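You operate a simulated robot arm through the tools that you are given. There is no shell and no other tool.

The job below is to be done with a simulated robot arm. You get a single attempt, and the scene is never put back.

## Task
Stir the big vat until the level tube shows an even colour.
Fine: work the paddle rod; open the tube valve to see the colour and free the rod's yellow catch; at the end the rod is in and locked by it and the tube valve shut. Where these are worked on the way, their far stop is far enough and under half their travel is too little: tube valve, yellow catch.

Only the result counts: the job must be done as asked and must still hold three seconds after the hand-in. Knocking over, shifting, dropping, spilling or breaking anything else fails it.

## Robot
A 7-joint arm with a fingered hand, fixed in place. Base frame: the origin is at the foot of the arm, x ahead of it, y to its left, z up. Readings come in m, rad, newtons and seconds.
Its first joint turns from -2.007 to 2.007 rad. Payload 5 kg.
Tool frame: the origin (TCP) lies between the finger pads and is the grasp point; the fingertips stand 0.032 m ahead of it; z points along the fingers, y is the line along which they close. Largest opening 0.16 m; the body of the gripper starts 0.089 m behind the TCP. The gripper is a hand of 4 fingers: y runs from the thumb to the fingers, the wrist lies at [0, 0, -0.267] in the tool frame.
Orientation is told as [roll, pitch, yaw] about the base's x, y, z axes, in that order, counted from this pose: with the fingers straight down and closing along the base's y, the tool's x points along the base's -x, its y along +y and its z along -z.

## Interface
- The arm moves only by the tool apply_moves. Its argument "steps" is a list that holds one entry, the list of rows, each a list of 6 numbers: the turn, a rotation vector about the tool's x, y, z in rad, then the shift along the tool's x, y, z in m. In form: [[[wx, wy, wz, x, y, z], ...]]. A call has 1 to 20 rows; each row is the pose to reach, as a shift and turn from the pose commanded when the call began, along the tool's axes at that moment. Each row takes 0.2 s and may step no farther than 0.05 m and 0.15 rad from the row before; otherwise, the whole call is refused. Where a pose cannot be reached the arm comes as near as it can. A force on the tool above 90 N (or 10 N above the force at the start of the call, whichever is more), or a blocked arm, ends the call early, and 0.2 s more pass. In this call time passes only in rows, and 0.2 s behind the last. It gives the time, the measured TCP pose, the force on the tool (base axes), the opening and the grip force at its end, in the units of the frame above (readings bear some noise), with the torque about the TCP (base axes, N m) and any sound that the robot's microphone picked up.
- Cameras (640 x 400 px; columns grow to the right, rows downward): "scene" is fixed at [0.4007, 0.6495, 1.7495]; the picture's right is [-0.85, -0.52, 0.00], its down [-0.31, 0.51, -0.80] and it looks along [0.42, -0.68, -0.60] (base axes); focal length 340 px, centre (320, 200). "wrist" rides on the gripper at [0.08, -0.004, -0.114] in the tool frame; the picture's right is [0.05, 1.00, 0.00], its down [-0.82, 0.04, -0.58] and it looks along [-0.58, 0.03, 0.82] (tool axes); focal length 265 px, centre (320, 200). There is no depth. A picture from a camera that has moved, and an enlarged one, comes with that camera's place and axes in the base frame and with its lens.
- snapshot(camera): a new picture of that camera. It takes no simulated time.
- move_column(by): slides the trunk up (or, below 0, down) by that many m; the arm rides with it, the base frame stays. It gives what a move gives, with no picture.
- move_fingers(finger1, finger2, finger3, thumb_bend): sets how far each is bent, from 0 (flat) to 1 (curled in); at 0.3 the hand is open as for a grip, at 0.7 the pads meet at the TCP. One left out holds its place. A second passes; each finger stops where it meets its share of the squeeze, and holds until it gets a number again. It is the only way to open and close the hand. It gives what a move gives, with no picture; readings hold the bend of each and the force on the fingers (four entries, about 0 where the hand has none), thumb and palm.
- inspect(camera, box): a new picture of the part [left, top, right, bottom] of that camera's present view, enlarged. It takes no simulated time.
- close_job(): hands the job in; it is judged then, once.

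Nothing tells you positions but the pictures and the camera data. Unless the task says otherwise, let go and move clear before handing in.

The tools are called after ">>>" as a command line: name --argument value ..., lists and objects as JSON in quotes. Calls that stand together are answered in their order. apply_moves: Moves the arm, as the interface text tells. Its arguments: {"type":"object","properties":{"steps":{"type":"array"}},"required":["steps"]} The other tools are called the same way: move_column (by) slides the trunk up or down; move_fingers (finger1, finger2, finger3, thumb_bend) moves the fingers one by one; snapshot (camera) takes a picture; inspect (camera, box) takes an enlarged picture of a part of a camera's view; close_job () hands the job in.

At the start:

```text
time_s: 0.0
eef_pos: [0.5492, -0.0081, 1.5062]
tcp_rot: [0.0, 0.0, 0.001]
contact_force: [-1.0, 0.0, -0.4]
moment: [-0.04, 0.02, -0.01]
width: 0.1598
gripper_force: 0.0
shape: jaw
bend: [0.3, 0.3, 0.3, 0.3]
finger forces: [0.1, 0.0, 0.0, 0.1, 0.1, 0.0]
trunk travel left (down, up): [-0.8, 0.19]
```

scene: 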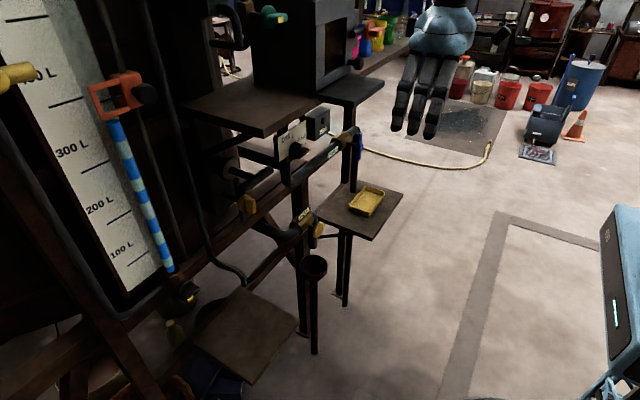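
wrist: 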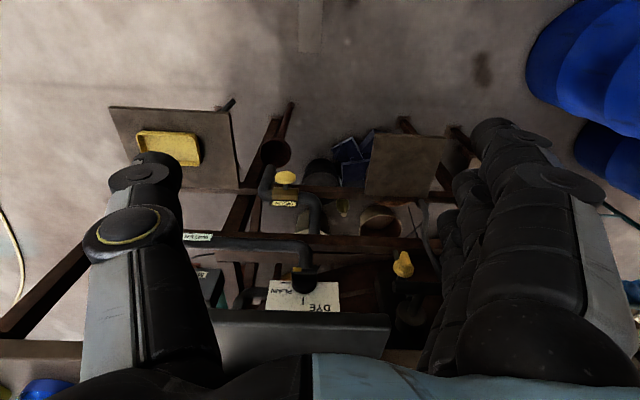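

I see a vat rig with a level tube on the left of the scene picture, several valves, pipes and labelled parts; the hand hangs high above it. I'll look closer before any motion.

>>> inspect --camera "scene" --box '[0, 0, 320, 200]'

>>> inspect --camera "scene" --box '[0, 200, 320, 400]'

>>> inspect --camera "scene" --box '[200, 80, 420, 260]'

>>> inspect --camera "wrist" --box '[160, 100, 480, 340]'

```text
2.00 times, centred on (160, 100) of scene
camera zoom: at [0.4007, 0.6495, 1.7495], right [-0.85, -0.52, 0.0], down [-0.31, 0.51, -0.8], along [0.42, -0.68, -0.6], focal length 679 px, centre (640, 400)
```

zoom: 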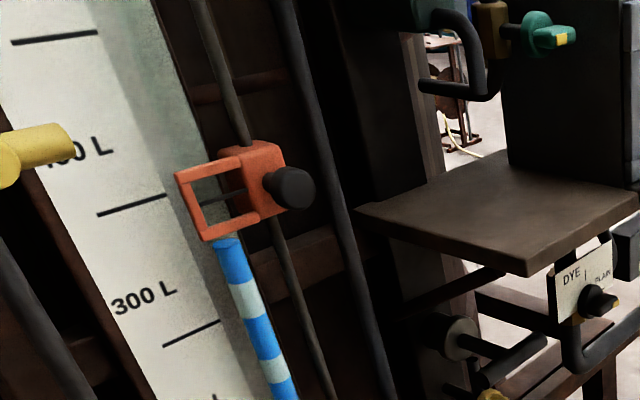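

```text
2.00 times, centred on (160, 300) of scene
camera zoom: at [0.4007, 0.6495, 1.7495], right [-0.85, -0.52, 0.0], down [-0.31, 0.51, -0.8], along [0.42, -0.68, -0.6], focal length 679 px, centre (640, 0)
```

zoom: 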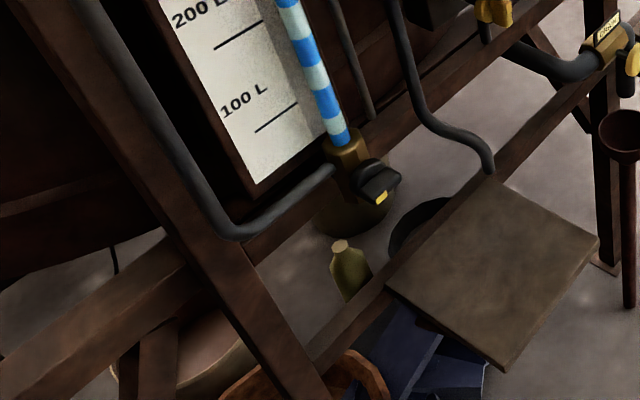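

```text
2.22 times, centred on (310, 170) of scene
camera zoom: at [0.4007, 0.6495, 1.7495], right [-0.85, -0.52, 0.0], down [-0.31, 0.51, -0.8], along [0.42, -0.68, -0.6], focal length 755 px, centre (342, 267)
```

zoom: 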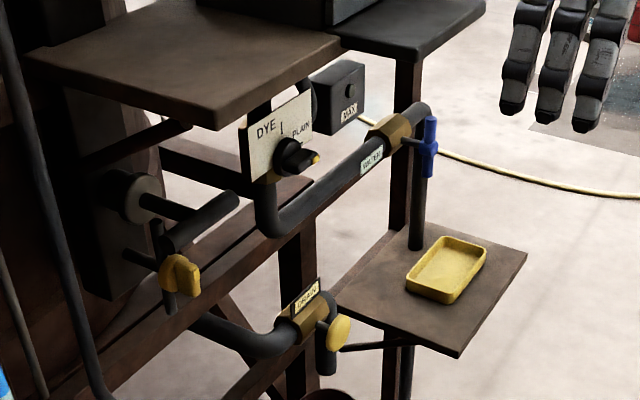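

```text
1.67 times, centred on (320, 220) of wrist
camera zoom: at [0.4692, -0.0111, 1.6206], right [-0.05, 1.0, 0.0], down [0.82, 0.04, 0.58], along [0.58, 0.03, -0.82], focal length 442 px, centre (320, 167)
```

zoom: 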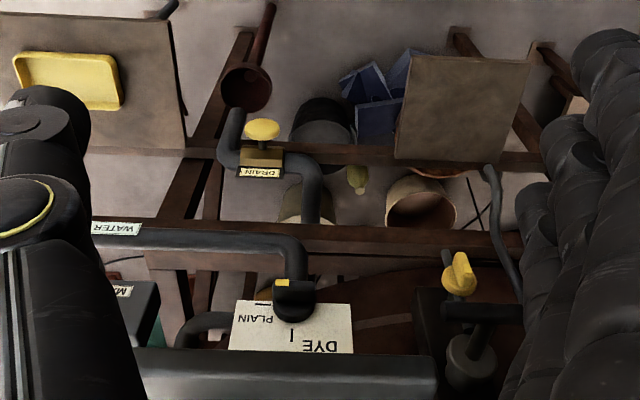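

The vat front lies ahead at about x 0.9, with the yellow catch near (0.89, 0.19, 1.25) and the level tube near y 0.39; the tube valve sits at its foot. I'll tilt the hand up a bit in free air to get a better wrist view.

>>> apply_moves --steps '[[[0, -0.15, 0, 0.01, 0.04, 0], [0, -0.3, 0, 0.02, 0.08, 0], [0, -0.45, 0, 0.03, 0.12, 0], [0, -0.6, 0, 0.04, 0.16, 0]]]'

>>> snapshot --camera "wrist"

>>> snapshot --camera "scene"

```text
time_s: 1.0
eef_pos: [0.5126, 0.1544, 1.5078]
tcp_rot: [0.001, -0.602, 0.002]
contact_force: [0.2, 0.6, -0.6]
moment: [-0.02, -0.01, 0.0]
width: 0.1599
gripper_force: 0.1
shape: jaw
bend: [0.3, 0.3, 0.3, 0.3]
finger forces: [0.0, 0.0, 0.0, 0.1, 0.0, 0.1]
trunk travel left (down, up): [-0.8, 0.19]
```

```text
taken
camera wrist: at [0.3813, 0.1506, 1.5554], right [-0.04, 1.0, -0.03], down [0.34, 0.04, 0.94], along [0.94, 0.03, -0.35], focal length 265 px, centre (320, 200)
```

wrist: 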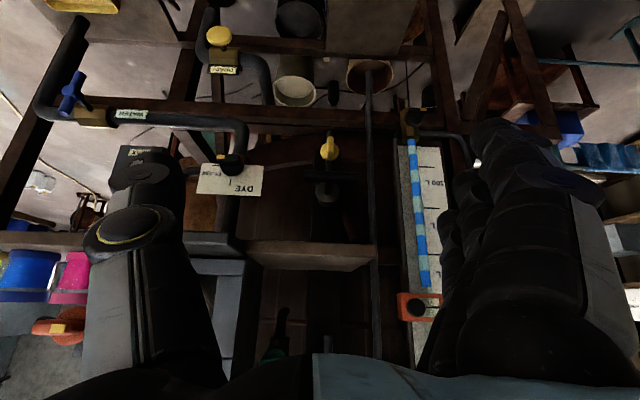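

```text
taken
```

scene: 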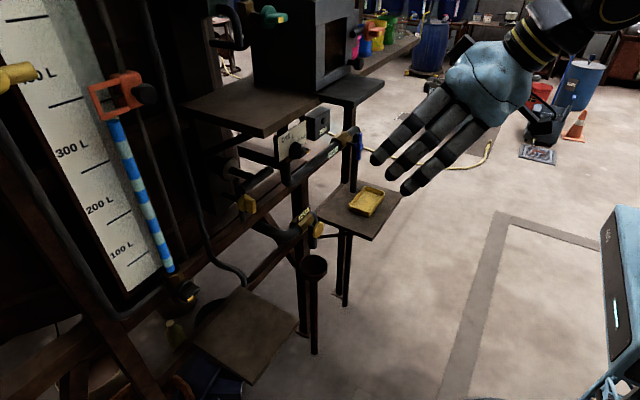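

The wrist view (upside down) now shows the whole panel: catch and rod in the middle, the tube and its valve at right. I'll enlarge those parts.

>>> inspect --camera "wrist" --box '[270, 90, 470, 215]'

>>> inspect --camera "wrist" --box '[180, 20, 360, 220]'

>>> inspect --camera "wrist" --box '[360, 180, 480, 350]'

>>> inspect --camera "scene" --box '[200, 140, 300, 220]'

>>> inspect --camera "scene" --box '[130, 230, 240, 330]'

```text
3.20 times, centred on (370, 152) of wrist
camera zoom: at [0.3813, 0.1506, 1.5554], right [-0.04, 1.0, -0.03], down [0.34, 0.04, 0.94], along [0.94, 0.03, -0.35], focal length 849 px, centre (160, 352)
```

zoom: 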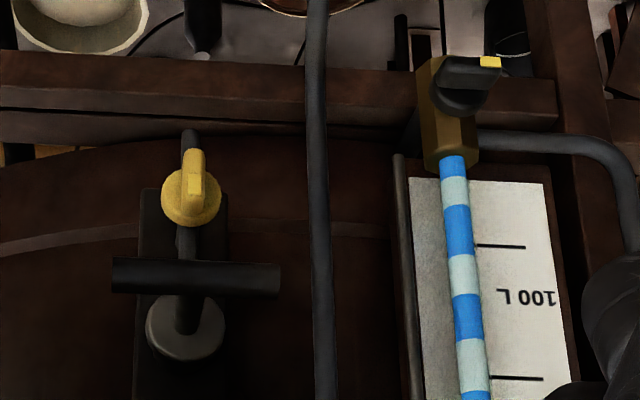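

```text
2.00 times, centred on (270, 120) of wrist
camera zoom: at [0.3813, 0.1506, 1.5554], right [-0.04, 1.0, -0.03], down [0.34, 0.04, 0.94], along [0.94, 0.03, -0.35], focal length 531 px, centre (420, 360)
```

zoom: 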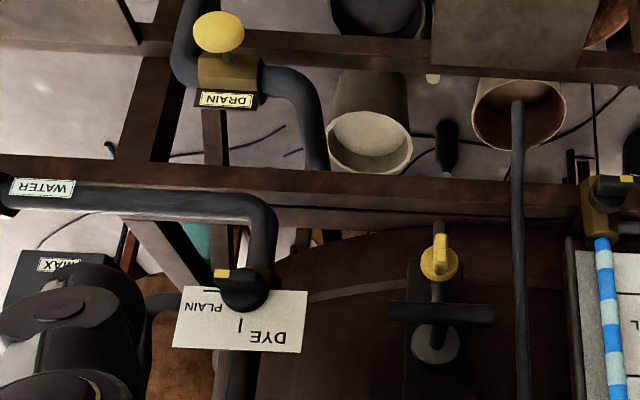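

```text
2.35 times, centred on (420, 265) of wrist
camera zoom: at [0.3813, 0.1506, 1.5554], right [-0.04, 1.0, -0.03], down [0.34, 0.04, 0.94], along [0.94, 0.03, -0.35], focal length 624 px, centre (85, 47)
```

zoom: 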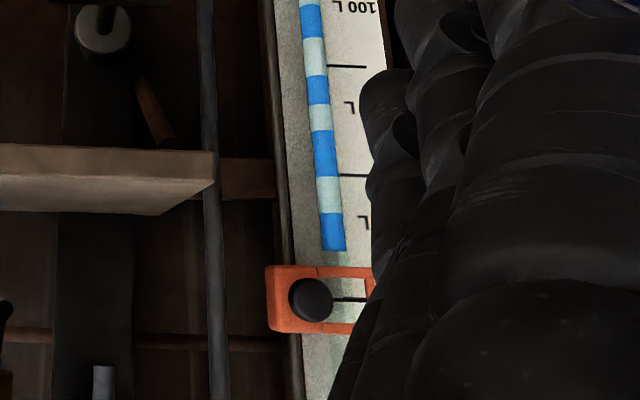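

```text
5.00 times, centred on (250, 180) of scene
camera zoom: at [0.4007, 0.6495, 1.7495], right [-0.85, -0.52, 0.0], down [-0.31, 0.51, -0.8], along [0.42, -0.68, -0.6], focal length 1698 px, centre (670, 300)
```

zoom: 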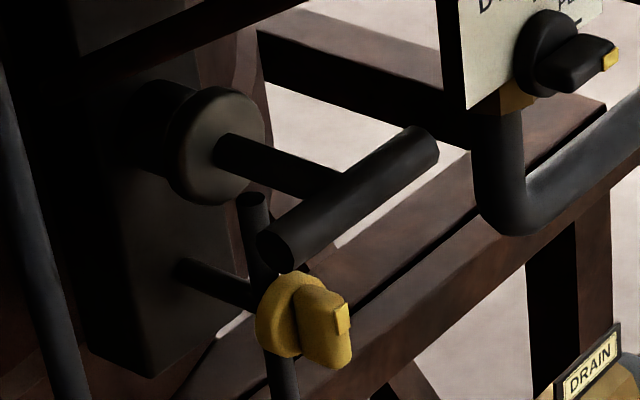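

```text
4.00 times, centred on (185, 280) of scene
camera zoom: at [0.4007, 0.6495, 1.7495], right [-0.85, -0.52, 0.0], down [-0.31, 0.51, -0.8], along [0.42, -0.68, -0.6], focal length 1358 px, centre (860, -120)
```

zoom: 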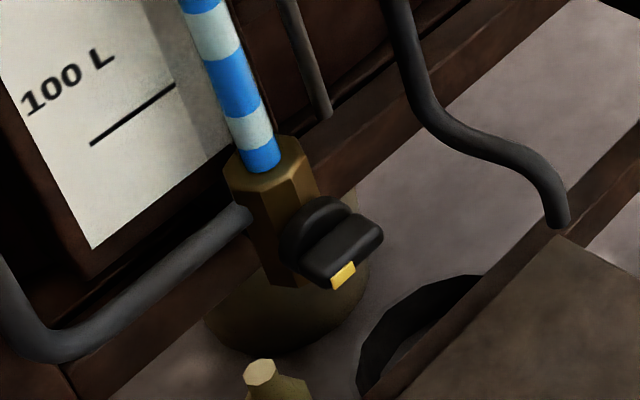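

I place the T-handled paddle rod at about (0.85, 0.19, 1.33), the yellow catch knob below it at (0.90, 0.19, 1.25) and the tube valve knob at (0.906, 0.39, 1.136). I'll bring the hand level, pointing forward, still well clear of the panel.

>>> apply_moves --steps '[[[0, -0.139, 0, -0.0034, 0.005, 0.03], [0, -0.277, 0, -0.0068, 0.01, 0.06], [0, -0.416, 0, -0.0102, 0.015, 0.09], [0, -0.554, 0, -0.0136, 0.02, 0.119], [0, -0.693, 0, -0.017, 0.025, 0.149], [0, -0.831, 0, -0.0204, 0.03, 0.178], [0, -0.97, 0, -0.0238, 0.036, 0.208]]]'

>>> snapshot --camera "wrist"

>>> snapshot --camera "scene"

```text
time_s: 2.8
eef_pos: [0.6502, 0.1864, 1.5192]
tcp_rot: [-3.106, -1.283, 3.104]
contact_force: [-0.2, -1.3, 0.4]
moment: [-0.02, 0.01, 0.01]
width: 0.16
gripper_force: 0.1
shape: jaw
bend: [0.3, 0.3, 0.3, 0.3]
finger forces: [0.1, 0.0, 0.0, 0.0, 0.0, 0.0]
out of reach, approached as far as the arm can: row 2, 3, 4, 5, 6
trunk travel left (down, up): [-0.8, 0.19]
stopped in row 7: the arm was blocked; the commanded pose is now the measured one
```

```text
taken
camera wrist: at [0.5631, 0.1822, 1.4089], right [0.02, 1.0, -0.06], down [-0.79, 0.05, 0.62], along [0.62, 0.04, 0.78], focal length 265 px, centre (320, 200)
```

wrist: 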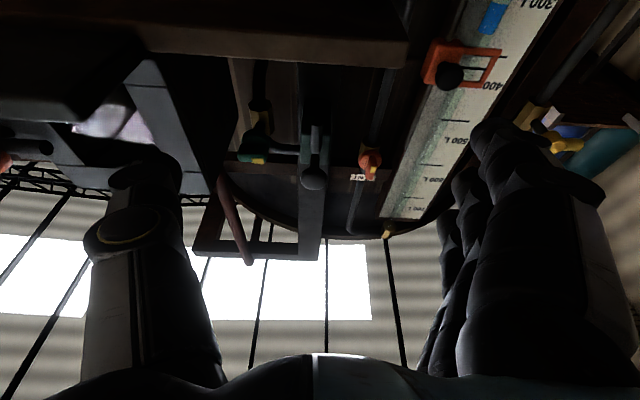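

```text
taken
```

scene: 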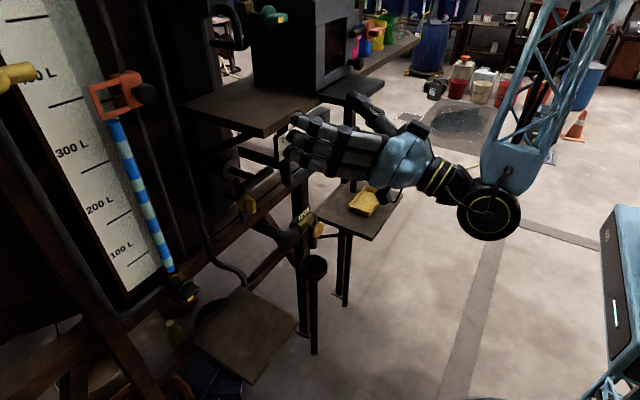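

The hand could not get level at this height: it ended tilted up a bit at (0.65, 0.19, 1.52), clear of the shelf. I'll lower the trunk so the arm has more room, with free space below the hand.

>>> move_column --by -0.2

>>> snapshot --camera "wrist"

>>> snapshot --camera "scene"

```text
time_s: 5.0
eef_pos: [0.6502, 0.1873, 1.3181]
tcp_rot: [-3.104, -1.282, 3.105]
contact_force: [-0.7, 0.5, 1.1]
moment: [0.02, 0.0, 0.01]
width: 0.16
gripper_force: 0.0
shape: jaw
bend: [0.3, 0.3, 0.3, 0.3]
finger forces: [0.0, 0.1, 0.0, 0.1, 0.1, 0.1]
trunk travel left (down, up): [-0.6, 0.39]
```

```text
taken
camera wrist: at [0.5629, 0.1832, 1.2086], right [0.02, 1.0, -0.06], down [-0.79, 0.05, 0.62], along [0.62, 0.04, 0.78], focal length 265 px, centre (320, 200)
```

wrist: 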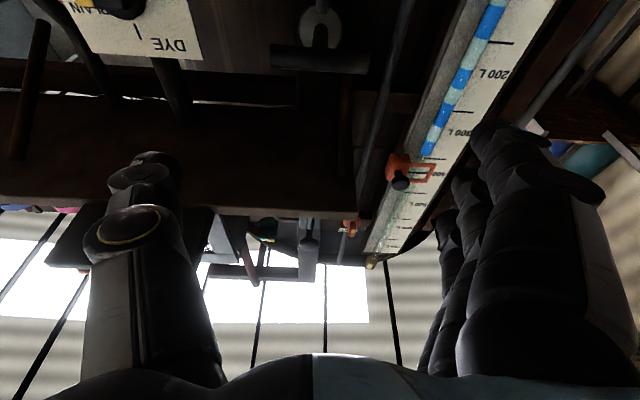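

```text
taken
```

scene: 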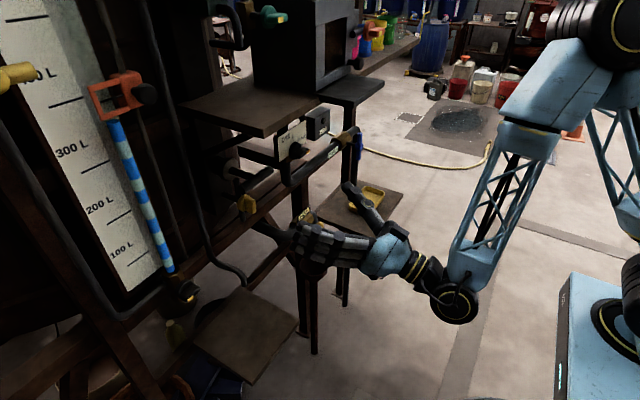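

Now the arm has room: the hand is at (0.65, 0.19, 1.32), tilted about 16° up. I'll level it in place and look.

>>> apply_moves --steps '[[[0, 0.1, 0, 0, 0, 0], [0, 0.2, 0, 0, 0, 0], [0, 0.288, 0, 0, 0, 0]]]'

>>> snapshot --camera "wrist"

```text
time_s: 5.8
eef_pos: [0.6507, 0.1883, 1.3202]
tcp_rot: [-1.536, -1.561, 1.533]
contact_force: [-0.4, -0.1, 0.3]
moment: [-0.02, 0.02, 0.0]
width: 0.1598
gripper_force: 0.0
shape: jaw
bend: [0.3, 0.3, 0.3, 0.3]
finger forces: [0.0, 0.0, 0.0, 0.0, 0.0, 0.0]
trunk travel left (down, up): [-0.6, 0.39]
```

```text
taken
camera wrist: at [0.5349, 0.1837, 1.2382], right [0.0, 1.0, -0.06], down [-0.58, 0.05, 0.82], along [0.82, 0.03, 0.58], focal length 265 px, centre (320, 200)
```

wrist: 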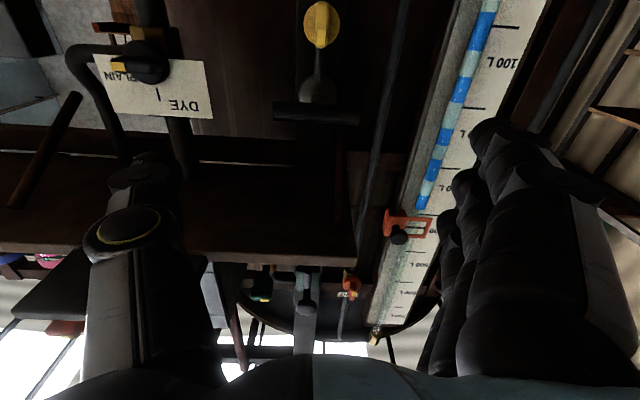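

The hand is level now and the panel is visible above; I'll test how far the hand can roll about its pointing axis here in free air, since I need both orientations.

>>> apply_moves --steps '[[[0, 0, 0.14, 0, 0, 0], [0, 0, 0.28, 0, 0, 0], [0, 0, 0.42, 0, 0, 0], [0, 0, 0.56, 0, 0, 0], [0, 0, 0.7, 0, 0, 0], [0, 0, 0.84, 0, 0, 0], [0, 0, 0.98, 0, 0, 0], [0, 0, 1.12, 0, 0, 0], [0, 0, 1.26, 0, 0, 0], [0, 0, 1.4, 0, 0, 0], [0, 0, 1.5708, 0, 0, 0]]]'

>>> snapshot --camera "wrist"

```text
refused: row 11 steps farther than a row can; nothing moved
```

```text
taken
camera wrist: at [0.5349, 0.1837, 1.2382], right [0.0, 1.0, -0.06], down [-0.58, 0.05, 0.82], along [0.82, 0.03, 0.58], focal length 265 px, centre (320, 200)
```

wrist: 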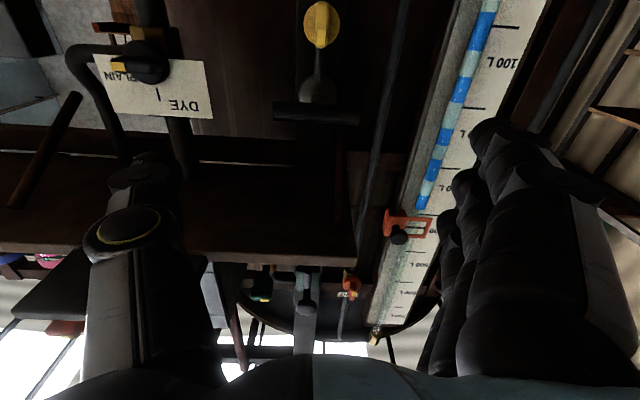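

The call was refused because the last step was too big; nothing moved. I'll redo the roll with even steps.

>>> apply_moves --steps '[[[0, 0, 0.143, 0, 0, 0], [0, 0, 0.286, 0, 0, 0], [0, 0, 0.429, 0, 0, 0], [0, 0, 0.571, 0, 0, 0], [0, 0, 0.714, 0, 0, 0], [0, 0, 0.857, 0, 0, 0], [0, 0, 1.0, 0, 0, 0], [0, 0, 1.143, 0, 0, 0], [0, 0, 1.286, 0, 0, 0], [0, 0, 1.429, 0, 0, 0], [0, 0, 1.571, 0, 0, 0]]]'

>>> snapshot --camera "wrist"

```text
time_s: 8.2
eef_pos: [0.6516, 0.1877, 1.32]
tcp_rot: [1.569, -0.009, -1.572]
contact_force: [-0.1, -0.1, -0.3]
moment: [0.01, -0.01, 0.0]
width: 0.1598
gripper_force: 0.1
shape: jaw
bend: [0.3, 0.3, 0.3, 0.3]
finger forces: [0.0, 0.1, 0.0, 0.1, 0.0, 0.0]
trunk travel left (down, up): [-0.6, 0.39]
```

```text
taken
camera wrist: at [0.5359, 0.2688, 1.3131], right [0.0, 0.06, 1.0], down [-0.58, -0.81, 0.05], along [0.82, -0.58, 0.03], focal length 265 px, centre (320, 200)
```

wrist: 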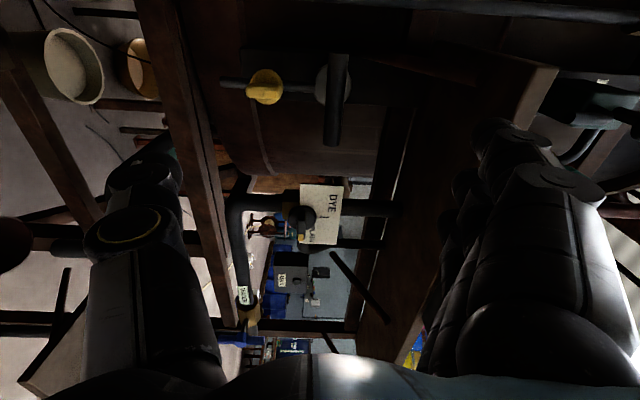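

The roll to +90° works (thumb below). I'll enlarge the rod and catch from here.

>>> inspect --camera "wrist" --box '[200, 40, 380, 160]'

>>> snapshot --camera "scene"

```text
3.33 times, centred on (290, 100) of wrist
camera zoom: at [0.5359, 0.2688, 1.3131], right [0.0, 0.06, 1.0], down [-0.58, -0.81, 0.05], along [0.82, -0.58, 0.03], focal length 885 px, centre (420, 533)
```

zoom: 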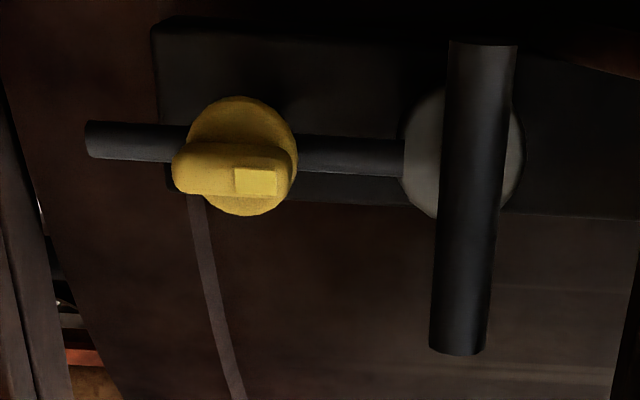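

```text
taken
```

scene: 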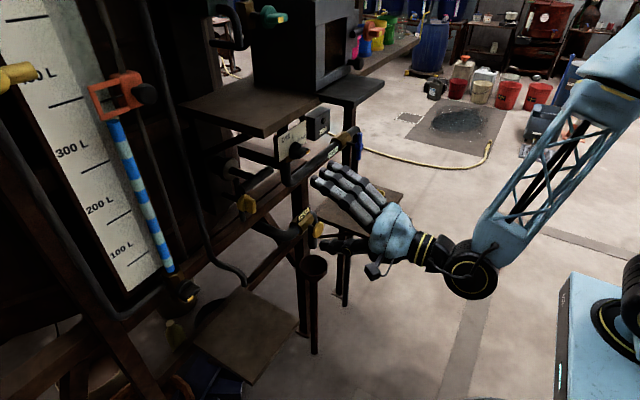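

The catch is a rotary knob carrying a cross bar whose upper end sits at the rod's collar. I'll roll another 90° so the camera sits on top of the hand, and move a bit toward the tube.

>>> apply_moves --steps '[[[0, 0, 0.143, 0, 0, 0], [0, 0, 0.286, 0, 0, 0], [0, 0, 0.429, 0, 0, 0], [0, 0, 0.571, 0, 0, 0], [0, 0, 0.714, 0, 0, 0], [0, 0, 0.857, 0, 0, 0], [0, 0, 1.0, 0, 0, 0], [0, 0, 1.143, 0, 0, 0], [0, 0, 1.286, 0, 0, 0], [0, 0, 1.429, 0, 0, 0], [0, 0, 1.571, 0, 0, 0]]]'

>>> snapshot --camera "wrist"

```text
time_s: 10.6
eef_pos: [0.6454, 0.1793, 1.3544]
tcp_rot: [0.564, 1.537, -2.573]
contact_force: [0.8, 0.0, 0.6]
moment: [0.0, -0.03, 0.03]
width: 0.1602
gripper_force: 0.0
shape: jaw
bend: [0.3, 0.3, 0.3, 0.3]
finger forces: [0.0, 0.0, 0.0, 0.0, 0.1, 0.0]
out of reach, approached as far as the arm can: row 10, 11
trunk travel left (down, up): [-0.6, 0.39]
```

```text
taken
camera wrist: at [0.5333, 0.1854, 1.4361], right [0.01, -1.0, 0.07], down [-0.6, -0.06, -0.8], along [0.8, -0.04, -0.6], focal length 265 px, centre (320, 200)
```

wrist: 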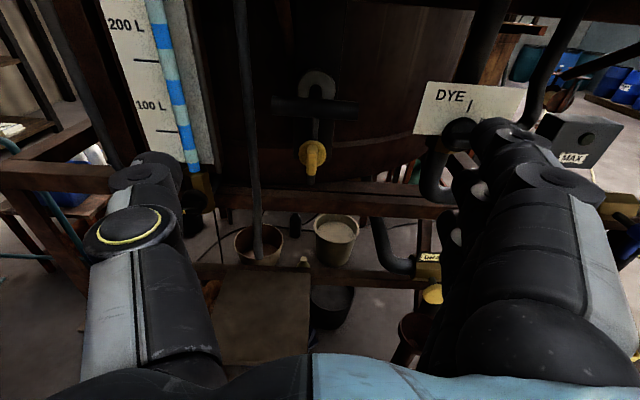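

The roll nearly reaches 180° and the picture is upright now: rod handle and catch ahead, the tube and its valve behind the thumb on the left. I'll slide left, in free air, to view the tube valve.

>>> apply_moves --steps '[[[0, 0, -0.1, 0, -0.04, 0], [0, 0, -0.2, 0, -0.08, 0], [0, 0, -0.2, 0, -0.12, 0], [0, 0, -0.2, 0, -0.15, 0]]]'

>>> snapshot --camera "wrist"

>>> snapshot --camera "scene"

```text
time_s: 11.6
eef_pos: [0.6439, 0.333, 1.3511]
tcp_rot: [1.571, 1.361, -1.571]
contact_force: [0.0, 0.3, -0.8]
moment: [-0.01, -0.02, -0.03]
width: 0.1601
gripper_force: 0.1
shape: jaw
bend: [0.3, 0.3, 0.3, 0.3]
finger forces: [0.0, 0.0, 0.0, 0.0, 0.0, 0.0]
trunk travel left (down, up): [-0.6, 0.39]
```

```text
taken
camera wrist: at [0.5297, 0.3535, 1.4276], right [0.0, -0.97, 0.26], down [-0.58, -0.21, -0.79], along [0.82, -0.15, -0.56], focal length 265 px, centre (320, 200)
```

wrist: 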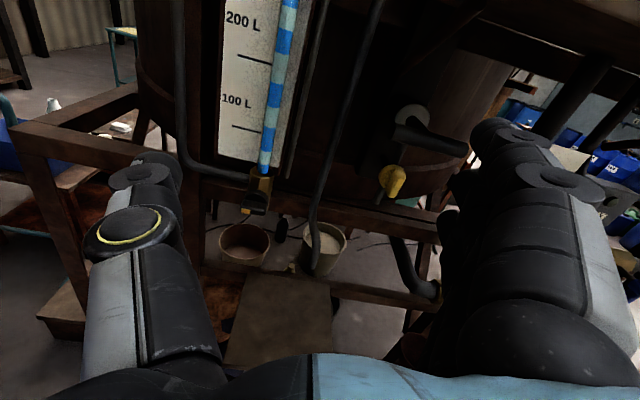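

```text
taken
```

scene: 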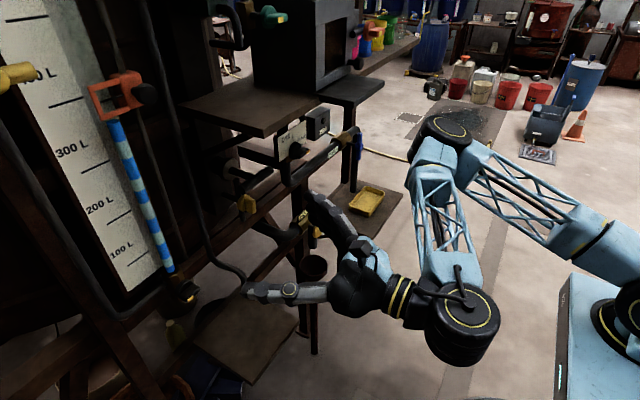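

The valve at the tube's foot is visible now at (255, 195). I'll enlarge it.

>>> inspect --camera "wrist" --box '[190, 140, 310, 260]'

>>> inspect --camera "wrist" --box '[340, 80, 480, 220]'

```text
3.33 times, centred on (250, 200) of wrist
camera zoom: at [0.5297, 0.3535, 1.4276], right [0.0, -0.97, 0.26], down [-0.58, -0.21, -0.79], along [0.82, -0.15, -0.56], focal length 885 px, centre (553, 200)
```

zoom: 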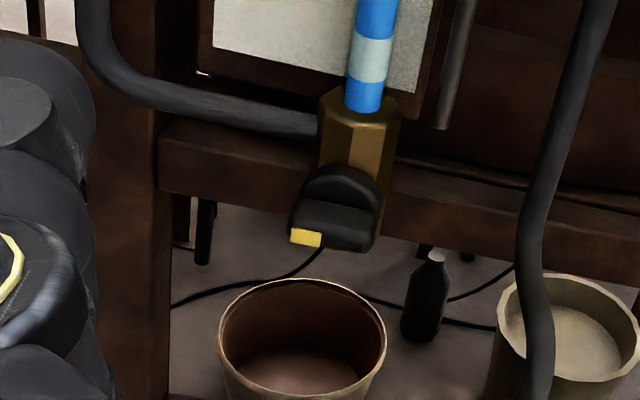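

```text
2.86 times, centred on (410, 150) of wrist
camera zoom: at [0.5297, 0.3535, 1.4276], right [0.0, -0.97, 0.26], down [-0.58, -0.21, -0.79], along [0.82, -0.15, -0.56], focal length 758 px, centre (63, 343)
```

zoom: 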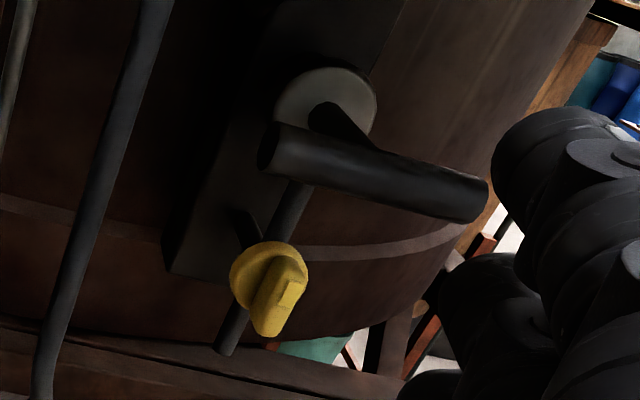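

The tube valve knob faces the robot with its grip bar lying level (marker to the left) at about (0.885, 0.391, 1.134). I'll move to a standoff in front of it with the hand rolled so thumb and fingers close vertically.

>>> apply_moves --steps '[[[0, 0, -0.136, -0.02, -0.01, 0.0056], [0, 0, -0.272, -0.04, -0.02, 0.0112], [0, 0, -0.408, -0.06, -0.031, 0.0168], [0, 0, -0.544, -0.08, -0.041, 0.0224], [0, 0, -0.68, -0.1, -0.051, 0.028], [0, 0, -0.817, -0.12, -0.061, 0.0336], [0, 0, -0.953, -0.14, -0.072, 0.0392], [0, 0, -1.089, -0.16, -0.082, 0.0448], [0, 0, -1.225, -0.18, -0.092, 0.0504], [0, 0, -1.361, -0.2, -0.1023, 0.056]]]'

>>> snapshot --camera "wrist"

>>> snapshot --camera "scene"

```text
time_s: 13.8
eef_pos: [0.7021, 0.3887, 1.1328]
tcp_rot: [1.571, -0.002, -1.573]
contact_force: [-0.3, 0.3, 0.7]
moment: [-0.01, 0.02, -0.01]
width: 0.1601
gripper_force: 0.2
shape: jaw
bend: [0.3, 0.3, 0.3, 0.3]
finger forces: [0.1, 0.0, 0.0, 0.1, 0.0, 0.0]
trunk travel left (down, up): [-0.6, 0.39]
```

```text
taken
camera wrist: at [0.5874, 0.4694, 1.128], right [0.0, 0.05, 1.0], down [-0.58, -0.81, 0.04], along [0.82, -0.58, 0.03], focal length 265 px, centre (320, 200)
```

wrist: 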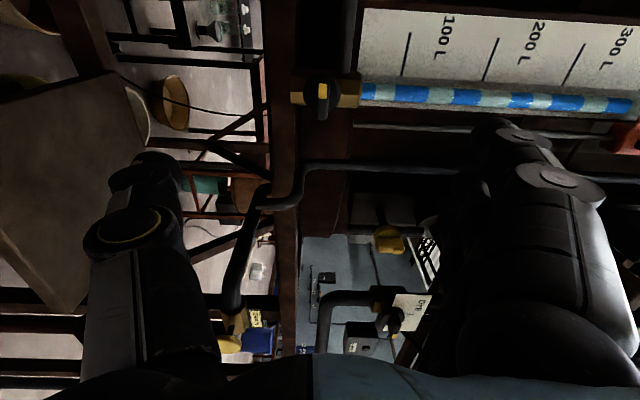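

```text
taken
```

scene: 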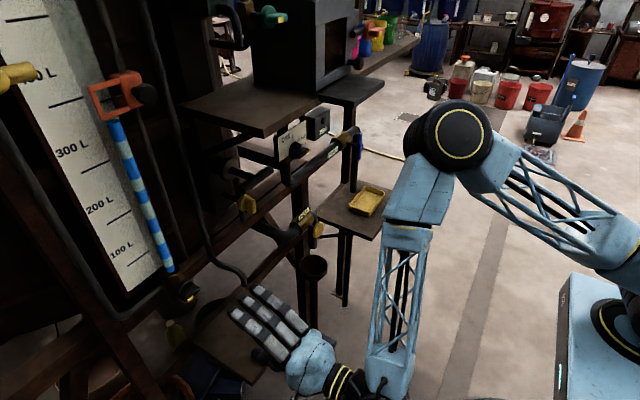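

The hand is at a standoff (0.70, 0.39, 1.133) squarely in front of the valve. I'll enlarge the knob to refine its place.

>>> inspect --camera "wrist" --box '[270, 60, 390, 140]'

>>> inspect --camera "scene" --box '[140, 230, 340, 400]'

```text
5.00 times, centred on (330, 100) of wrist
camera zoom: at [0.5874, 0.4694, 1.128], right [0.0, 0.05, 1.0], down [-0.58, -0.81, 0.04], along [0.82, -0.58, 0.03], focal length 1327 px, centre (270, 700)
```

zoom: 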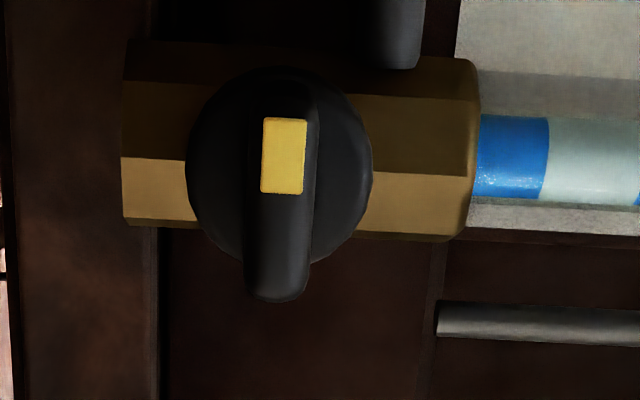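

```text
2.35 times, centred on (240, 315) of scene
camera zoom: at [0.4007, 0.6495, 1.7495], right [-0.85, -0.52, 0.0], down [-0.31, 0.51, -0.8], along [0.42, -0.68, -0.6], focal length 799 px, centre (508, -71)
```

zoom: 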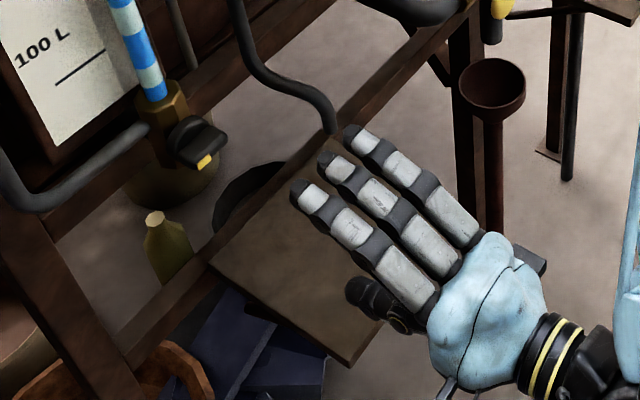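

The knob's axis is at about y 0.392, z 1.134, its grip bar 16 mm thick and 41 mm long, so only the middle finger and thumb will pinch it. I'll half close those two while still at the standoff and look at the shape.

>>> move_fingers --finger1 0.3 --finger2 0.52 --finger3 0.3 --thumb_bend 0.52

>>> snapshot --camera "wrist"

>>> inspect --camera "scene" --box '[140, 230, 340, 400]'

```text
time_s: 14.8
eef_pos: [0.7014, 0.3883, 1.1322]
tcp_rot: [1.57, -0.002, -1.574]
contact_force: [0.4, -0.1, -0.3]
moment: [-0.02, 0.01, 0.02]
width: 0.1272
gripper_force: 0.0
shape: fingers
bend: [0.3, 0.52, 0.3, 0.52]
finger forces: [0.0, 0.0, 0.0, 0.0, 0.1, 0.1]
trunk travel left (down, up): [-0.6, 0.39]
```

```text
taken
camera wrist: at [0.5873, 0.4688, 1.1284], right [0.0, 0.05, 1.0], down [-0.58, -0.81, 0.04], along [0.82, -0.58, 0.03], focal length 265 px, centre (320, 200)
```

wrist: 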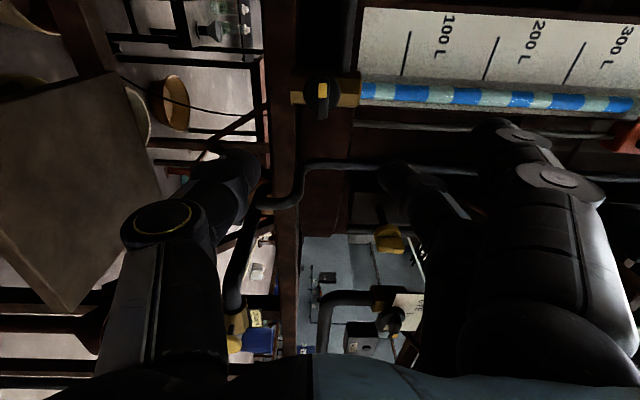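

```text
2.35 times, centred on (240, 315) of scene
camera zoom: at [0.4007, 0.6495, 1.7495], right [-0.85, -0.52, 0.0], down [-0.31, 0.51, -0.8], along [0.42, -0.68, -0.6], focal length 799 px, centre (508, -71)
```

zoom: 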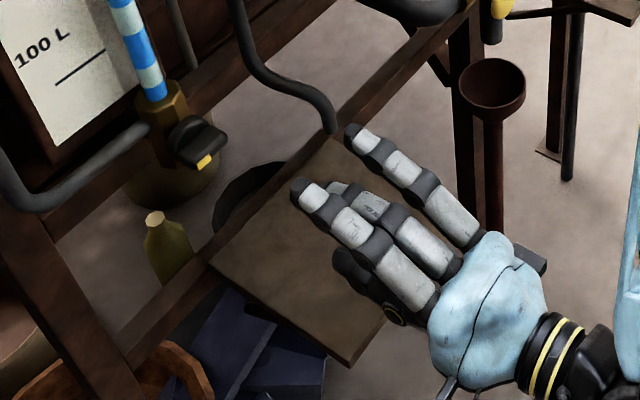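

Only the pinch pair is needed, so I'll curl the two outer fingers out of the way and look at the result.

>>> move_fingers --finger1 1.0 --finger2 0.52 --finger3 1.0 --thumb_bend 0.52

>>> snapshot --camera "wrist"

>>> inspect --camera "scene" --box '[140, 230, 340, 400]'

```text
time_s: 15.8
eef_pos: [0.7015, 0.3872, 1.1336]
tcp_rot: [1.57, -0.003, -1.573]
contact_force: [-0.1, -0.7, 0.3]
moment: [-0.01, 0.03, -0.03]
width: 0.0606
gripper_force: 0.1
shape: fingers
bend: [1.0, 0.52, 1.0, 0.52]
finger forces: [0.1, 0.0, 0.0, 0.0, 0.0, 0.0]
trunk travel left (down, up): [-0.6, 0.39]
```

```text
taken
camera wrist: at [0.5874, 0.4688, 1.1284], right [0.0, 0.05, 1.0], down [-0.58, -0.81, 0.04], along [0.82, -0.58, 0.03], focal length 265 px, centre (320, 200)
```

wrist: 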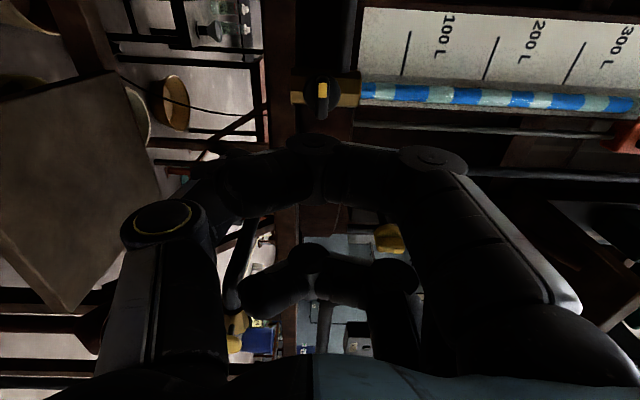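

```text
2.35 times, centred on (240, 315) of scene
camera zoom: at [0.4007, 0.6495, 1.7495], right [-0.85, -0.52, 0.0], down [-0.31, 0.51, -0.8], along [0.42, -0.68, -0.6], focal length 799 px, centre (508, -71)
```

zoom: 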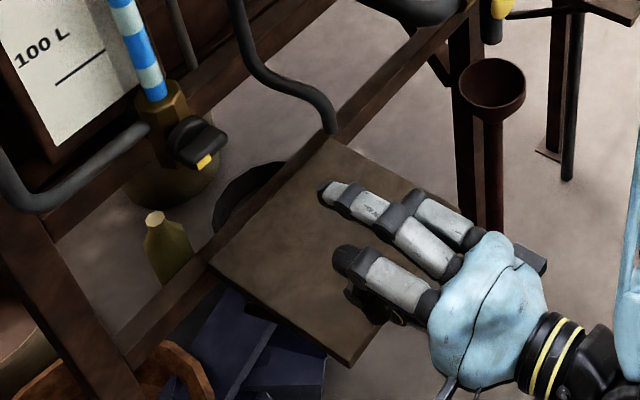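

The pinch pair is half closed (about 6–7 cm gap) and the others curled back. I'll advance straight toward the knob in small steps, stopping just short of full overlap.

>>> apply_moves --steps '[[[0, 0, 0, 0.001, 0, 0.03], [0, 0, 0, 0.002, 0.0, 0.06], [0, 0, 0, 0.003, 0.001, 0.09], [0, 0, 0, 0.003, 0.001, 0.115], [0, 0, 0, 0.003, 0.001, 0.135], [0, 0, 0, 0.003, 0.001, 0.145]]]'

>>> snapshot --camera "wrist"

>>> inspect --camera "scene" --box '[120, 230, 300, 380]'

```text
time_s: 17.2
eef_pos: [0.8463, 0.3925, 1.1356]
tcp_rot: [1.571, -0.002, -1.572]
contact_force: [0.2, 0.9, 0.1]
moment: [0.01, 0.0, -0.03]
width: 0.0606
gripper_force: 0.0
shape: fingers
bend: [1.0, 0.52, 1.0, 0.52]
finger forces: [0.1, 0.0, 0.0, 0.0, 0.0, 0.0]
trunk travel left (down, up): [-0.6, 0.39]
```

```text
taken
camera wrist: at [0.7321, 0.4731, 1.1298], right [0.0, 0.05, 1.0], down [-0.58, -0.81, 0.04], along [0.82, -0.58, 0.03], focal length 265 px, centre (320, 200)
```

wrist: 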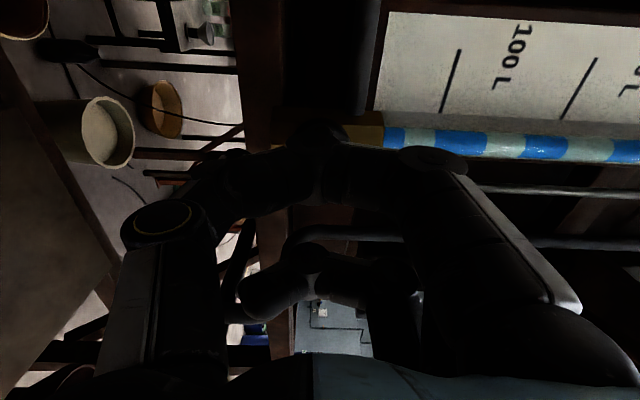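

```text
2.67 times, centred on (210, 305) of scene
camera zoom: at [0.4007, 0.6495, 1.7495], right [-0.85, -0.52, 0.0], down [-0.31, 0.51, -0.8], along [0.42, -0.68, -0.6], focal length 906 px, centre (613, -80)
```

zoom: 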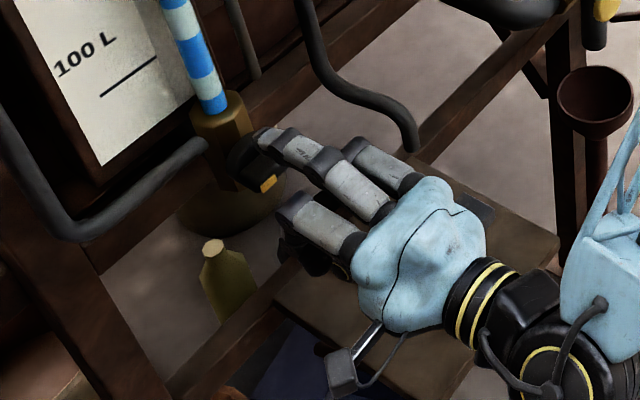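

The middle finger tip is just above the knob in the scene view and no contact is felt. I'll ease forward another 15 mm, watching the force.

>>> apply_moves --steps '[[[0, 0, 0, -0.001, -0.001, 0.005], [0, 0, 0, -0.001, -0.001, 0.01], [0, 0, 0, -0.001, -0.001, 0.015]]]'

>>> inspect --camera "scene" --box '[140, 240, 260, 330]'

>>> inspect --camera "wrist" --box '[200, 90, 440, 240]'

```text
time_s: 18.0
eef_pos: [0.8614, 0.3908, 1.1337]
tcp_rot: [1.571, -0.001, -1.573]
contact_force: [-0.2, -0.2, 0.2]
moment: [0.01, -0.02, 0.05]
width: 0.0606
gripper_force: 0.1
shape: fingers
bend: [1.0, 0.52, 1.0, 0.52]
finger forces: [0.0, 0.0, 0.0, 0.0, 0.1, 0.0]
trunk travel left (down, up): [-0.6, 0.39]
```

```text
4.44 times, centred on (200, 285) of scene
camera zoom: at [0.4007, 0.6495, 1.7495], right [-0.85, -0.52, 0.0], down [-0.31, 0.51, -0.8], along [0.42, -0.68, -0.6], focal length 1509 px, centre (853, -178)
```

zoom: 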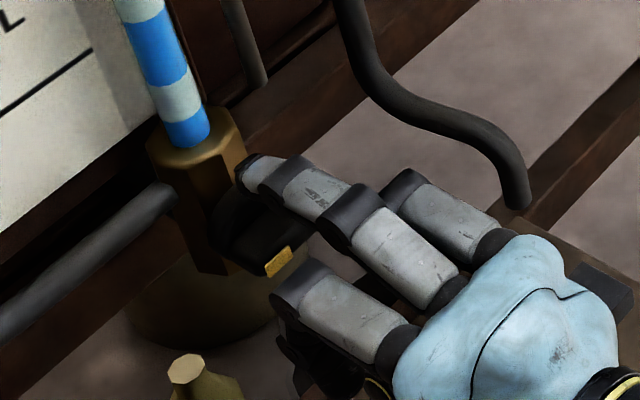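

```text
2.67 times, centred on (320, 165) of wrist
camera zoom: at [0.7467, 0.4717, 1.1289], right [0.0, 0.05, 1.0], down [-0.58, -0.81, 0.04], along [0.82, -0.58, 0.03], focal length 708 px, centre (320, 293)
```

zoom: 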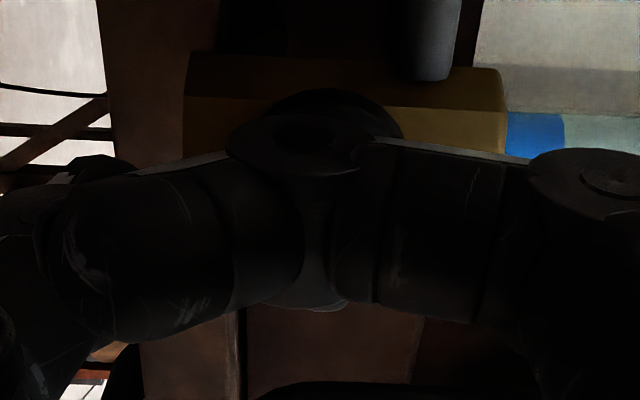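

The finger and thumb bracket the grip bar with no contact so far. I'll close the pinch.

>>> move_fingers --finger2 0.72 --thumb_bend 0.72

>>> inspect --camera "scene" --box '[140, 240, 260, 330]'

```text
time_s: 19.0
eef_pos: [0.862, 0.39, 1.1328]
tcp_rot: [1.57, -0.002, -1.572]
contact_force: [4.7, 1.1, 0.0]
moment: [0.0, 0.03, 0.02]
width: 0.0511
gripper_force: 6.6
shape: fingers
bend: [1.0, 0.68, 1.0, 0.69]
finger forces: [0.0, 6.3, 0.1, 0.0, 6.6, 0.1]
trunk travel left (down, up): [-0.6, 0.39]
```

```text
4.44 times, centred on (200, 285) of scene
camera zoom: at [0.4007, 0.6495, 1.7495], right [-0.85, -0.52, 0.0], down [-0.31, 0.51, -0.8], along [0.42, -0.68, -0.6], focal length 1509 px, centre (853, -178)
```

zoom: 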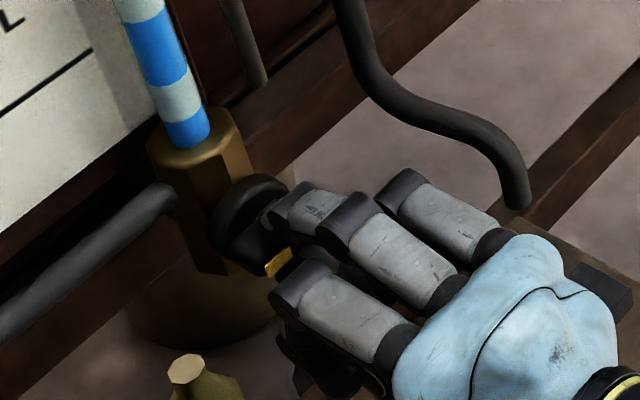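

The pinch holds the bar with about 6.5 N each side. I'll squeeze a bit more, then try a small turn and read the torque.

>>> move_fingers --finger2 0.9 --thumb_bend 0.9

>>> apply_moves --steps '[[[0, 0, -0.1, 0, 0, 0], [0, 0, -0.2, 0, 0, 0]]]'

>>> inspect --camera "scene" --box '[140, 240, 260, 330]'

```text
time_s: 20.0
eef_pos: [0.8633, 0.3899, 1.1305]
tcp_rot: [1.567, -0.001, -1.573]
contact_force: [9.6, 0.5, -15.3]
moment: [0.01, 0.13, 0.01]
width: 0.0494
gripper_force: 17.9
shape: fingers
bend: [1.0, 0.69, 1.0, 0.69]
finger forces: [0.0, 10.1, 0.0, 0.0, 25.5, 0.1]
trunk travel left (down, up): [-0.6, 0.39]
```

```text
time_s: 20.6
eef_pos: [0.8625, 0.3897, 1.1313]
tcp_rot: [1.568, -0.202, -1.571]
contact_force: [5.2, -3.0, -16.5]
moment: [0.05, 0.17, 0.01]
width: 0.0491
gripper_force: 18.4
shape: fingers
bend: [1.0, 0.7, 1.0, 0.69]
finger forces: [0.1, 10.4, 0.0, 0.1, 27.1, 0.0]
trunk travel left (down, up): [-0.6, 0.39]
```

```text
4.44 times, centred on (200, 285) of scene
camera zoom: at [0.4007, 0.6495, 1.7495], right [-0.85, -0.52, 0.0], down [-0.31, 0.51, -0.8], along [0.42, -0.68, -0.6], focal length 1509 px, centre (853, -178)
```

zoom: 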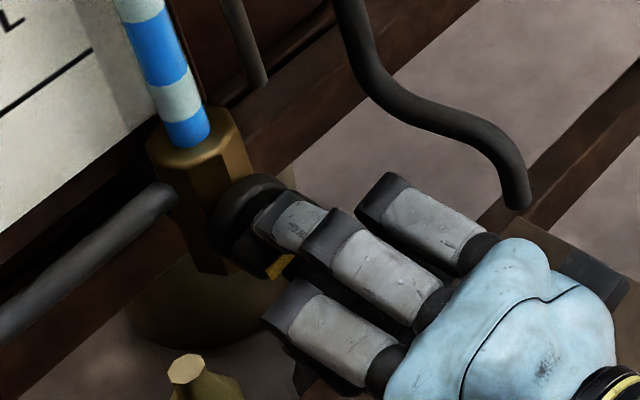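

The turn met only a little torque (about 0.05 Nm), so the knob seems to follow. I'll keep turning the same way and watch.

>>> apply_moves --steps '[[[0, 0, -0.12, 0, 0, 0], [0, 0, -0.24, 0, 0, 0], [0, 0, -0.36, 0, 0, 0]]]'

>>> inspect --camera "scene" --box '[140, 240, 260, 330]'

>>> inspect --camera "wrist" --box '[200, 90, 440, 240]'

```text
time_s: 21.4
eef_pos: [0.8625, 0.3889, 1.1323]
tcp_rot: [1.568, -0.562, -1.574]
contact_force: [6.1, -8.8, -16.0]
moment: [0.01, 0.18, -0.11]
width: 0.0491
gripper_force: 18.8
shape: fingers
bend: [1.0, 0.7, 1.0, 0.69]
finger forces: [0.1, 9.9, 0.1, 0.0, 27.9, 0.1]
trunk travel left (down, up): [-0.6, 0.39]
```

```text
4.44 times, centred on (200, 285) of scene
camera zoom: at [0.4007, 0.6495, 1.7495], right [-0.85, -0.52, 0.0], down [-0.31, 0.51, -0.8], along [0.42, -0.68, -0.6], focal length 1509 px, centre (853, -178)
```

zoom: 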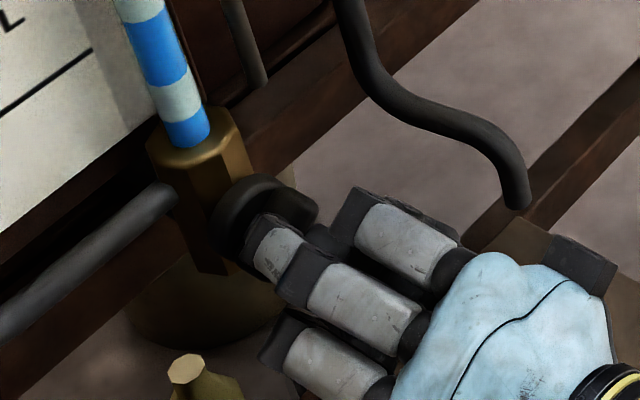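

```text
2.67 times, centred on (320, 165) of wrist
camera zoom: at [0.7486, 0.4554, 1.0857], right [0.0, 0.58, 0.82], down [-0.58, -0.66, 0.47], along [0.82, -0.47, 0.33], focal length 708 px, centre (320, 293)
```

zoom: 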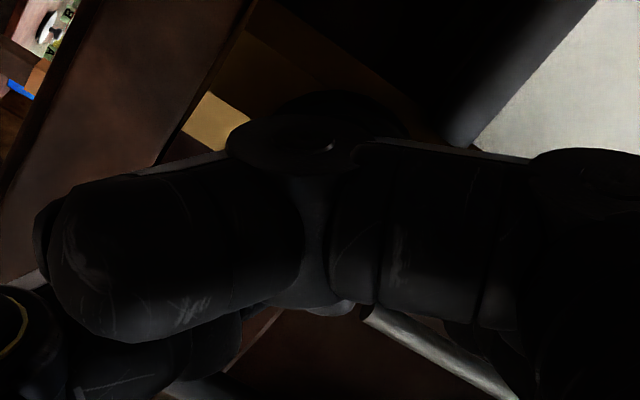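

The bar's right end is rising and the marker end sinking: the valve is turning with the hand. I'll continue toward its far stop.

>>> apply_moves --steps '[[[0, 0, -0.12, 0, 0, 0], [0, 0, -0.24, 0, 0, 0], [0, 0, -0.36, 0, 0, 0], [0, 0, -0.48, 0, 0, 0]]]'

>>> apply_moves --steps '[[[0, 0, -0.1, 0, 0, 0], [0, 0, -0.2, 0, 0, 0], [0, 0, -0.3, 0, 0, 0]]]'

>>> inspect --camera "scene" --box '[140, 240, 260, 330]'

>>> snapshot --camera "scene"

```text
time_s: 22.4
eef_pos: [0.8647, 0.3875, 1.133]
tcp_rot: [1.572, -1.044, -1.574]
contact_force: [6.0, -15.6, -10.5]
moment: [0.04, 0.11, -0.22]
width: 0.0491
gripper_force: 18.8
shape: fingers
bend: [1.0, 0.7, 1.0, 0.69]
finger forces: [0.0, 9.6, 0.0, 0.1, 28.4, 0.0]
trunk travel left (down, up): [-0.6, 0.39]
```

```text
time_s: 23.2
eef_pos: [0.8631, 0.3877, 1.1344]
tcp_rot: [1.576, -1.341, -1.581]
contact_force: [9.2, -18.6, -1.7]
moment: [0.02, 0.02, -0.24]
width: 0.0492
gripper_force: 18.5
shape: fingers
bend: [1.0, 0.7, 1.0, 0.69]
finger forces: [0.1, 9.4, 0.0, 0.1, 27.7, 0.0]
trunk travel left (down, up): [-0.6, 0.39]
```

```text
4.44 times, centred on (200, 285) of scene
camera zoom: at [0.4007, 0.6495, 1.7495], right [-0.85, -0.52, 0.0], down [-0.31, 0.51, -0.8], along [0.42, -0.68, -0.6], focal length 1509 px, centre (853, -178)
```

zoom: 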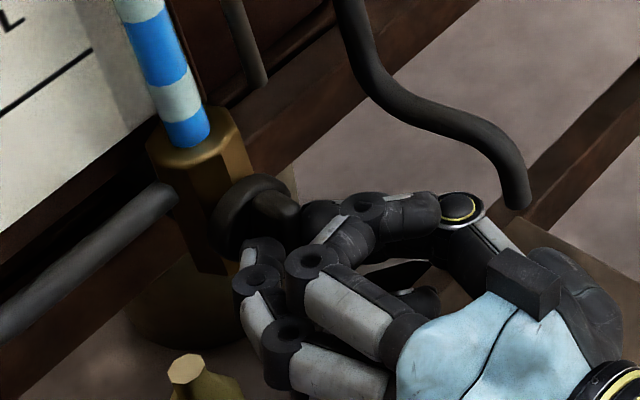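

```text
taken
```

scene: 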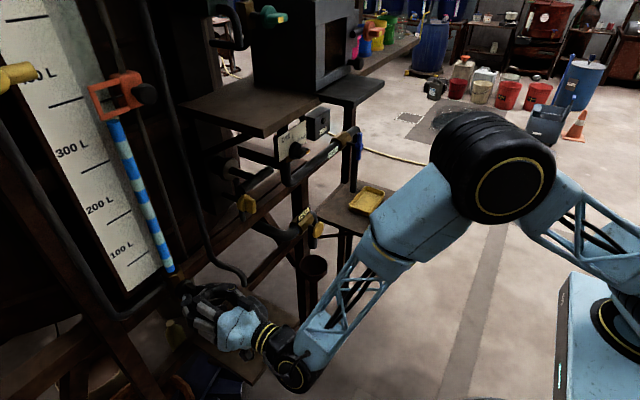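

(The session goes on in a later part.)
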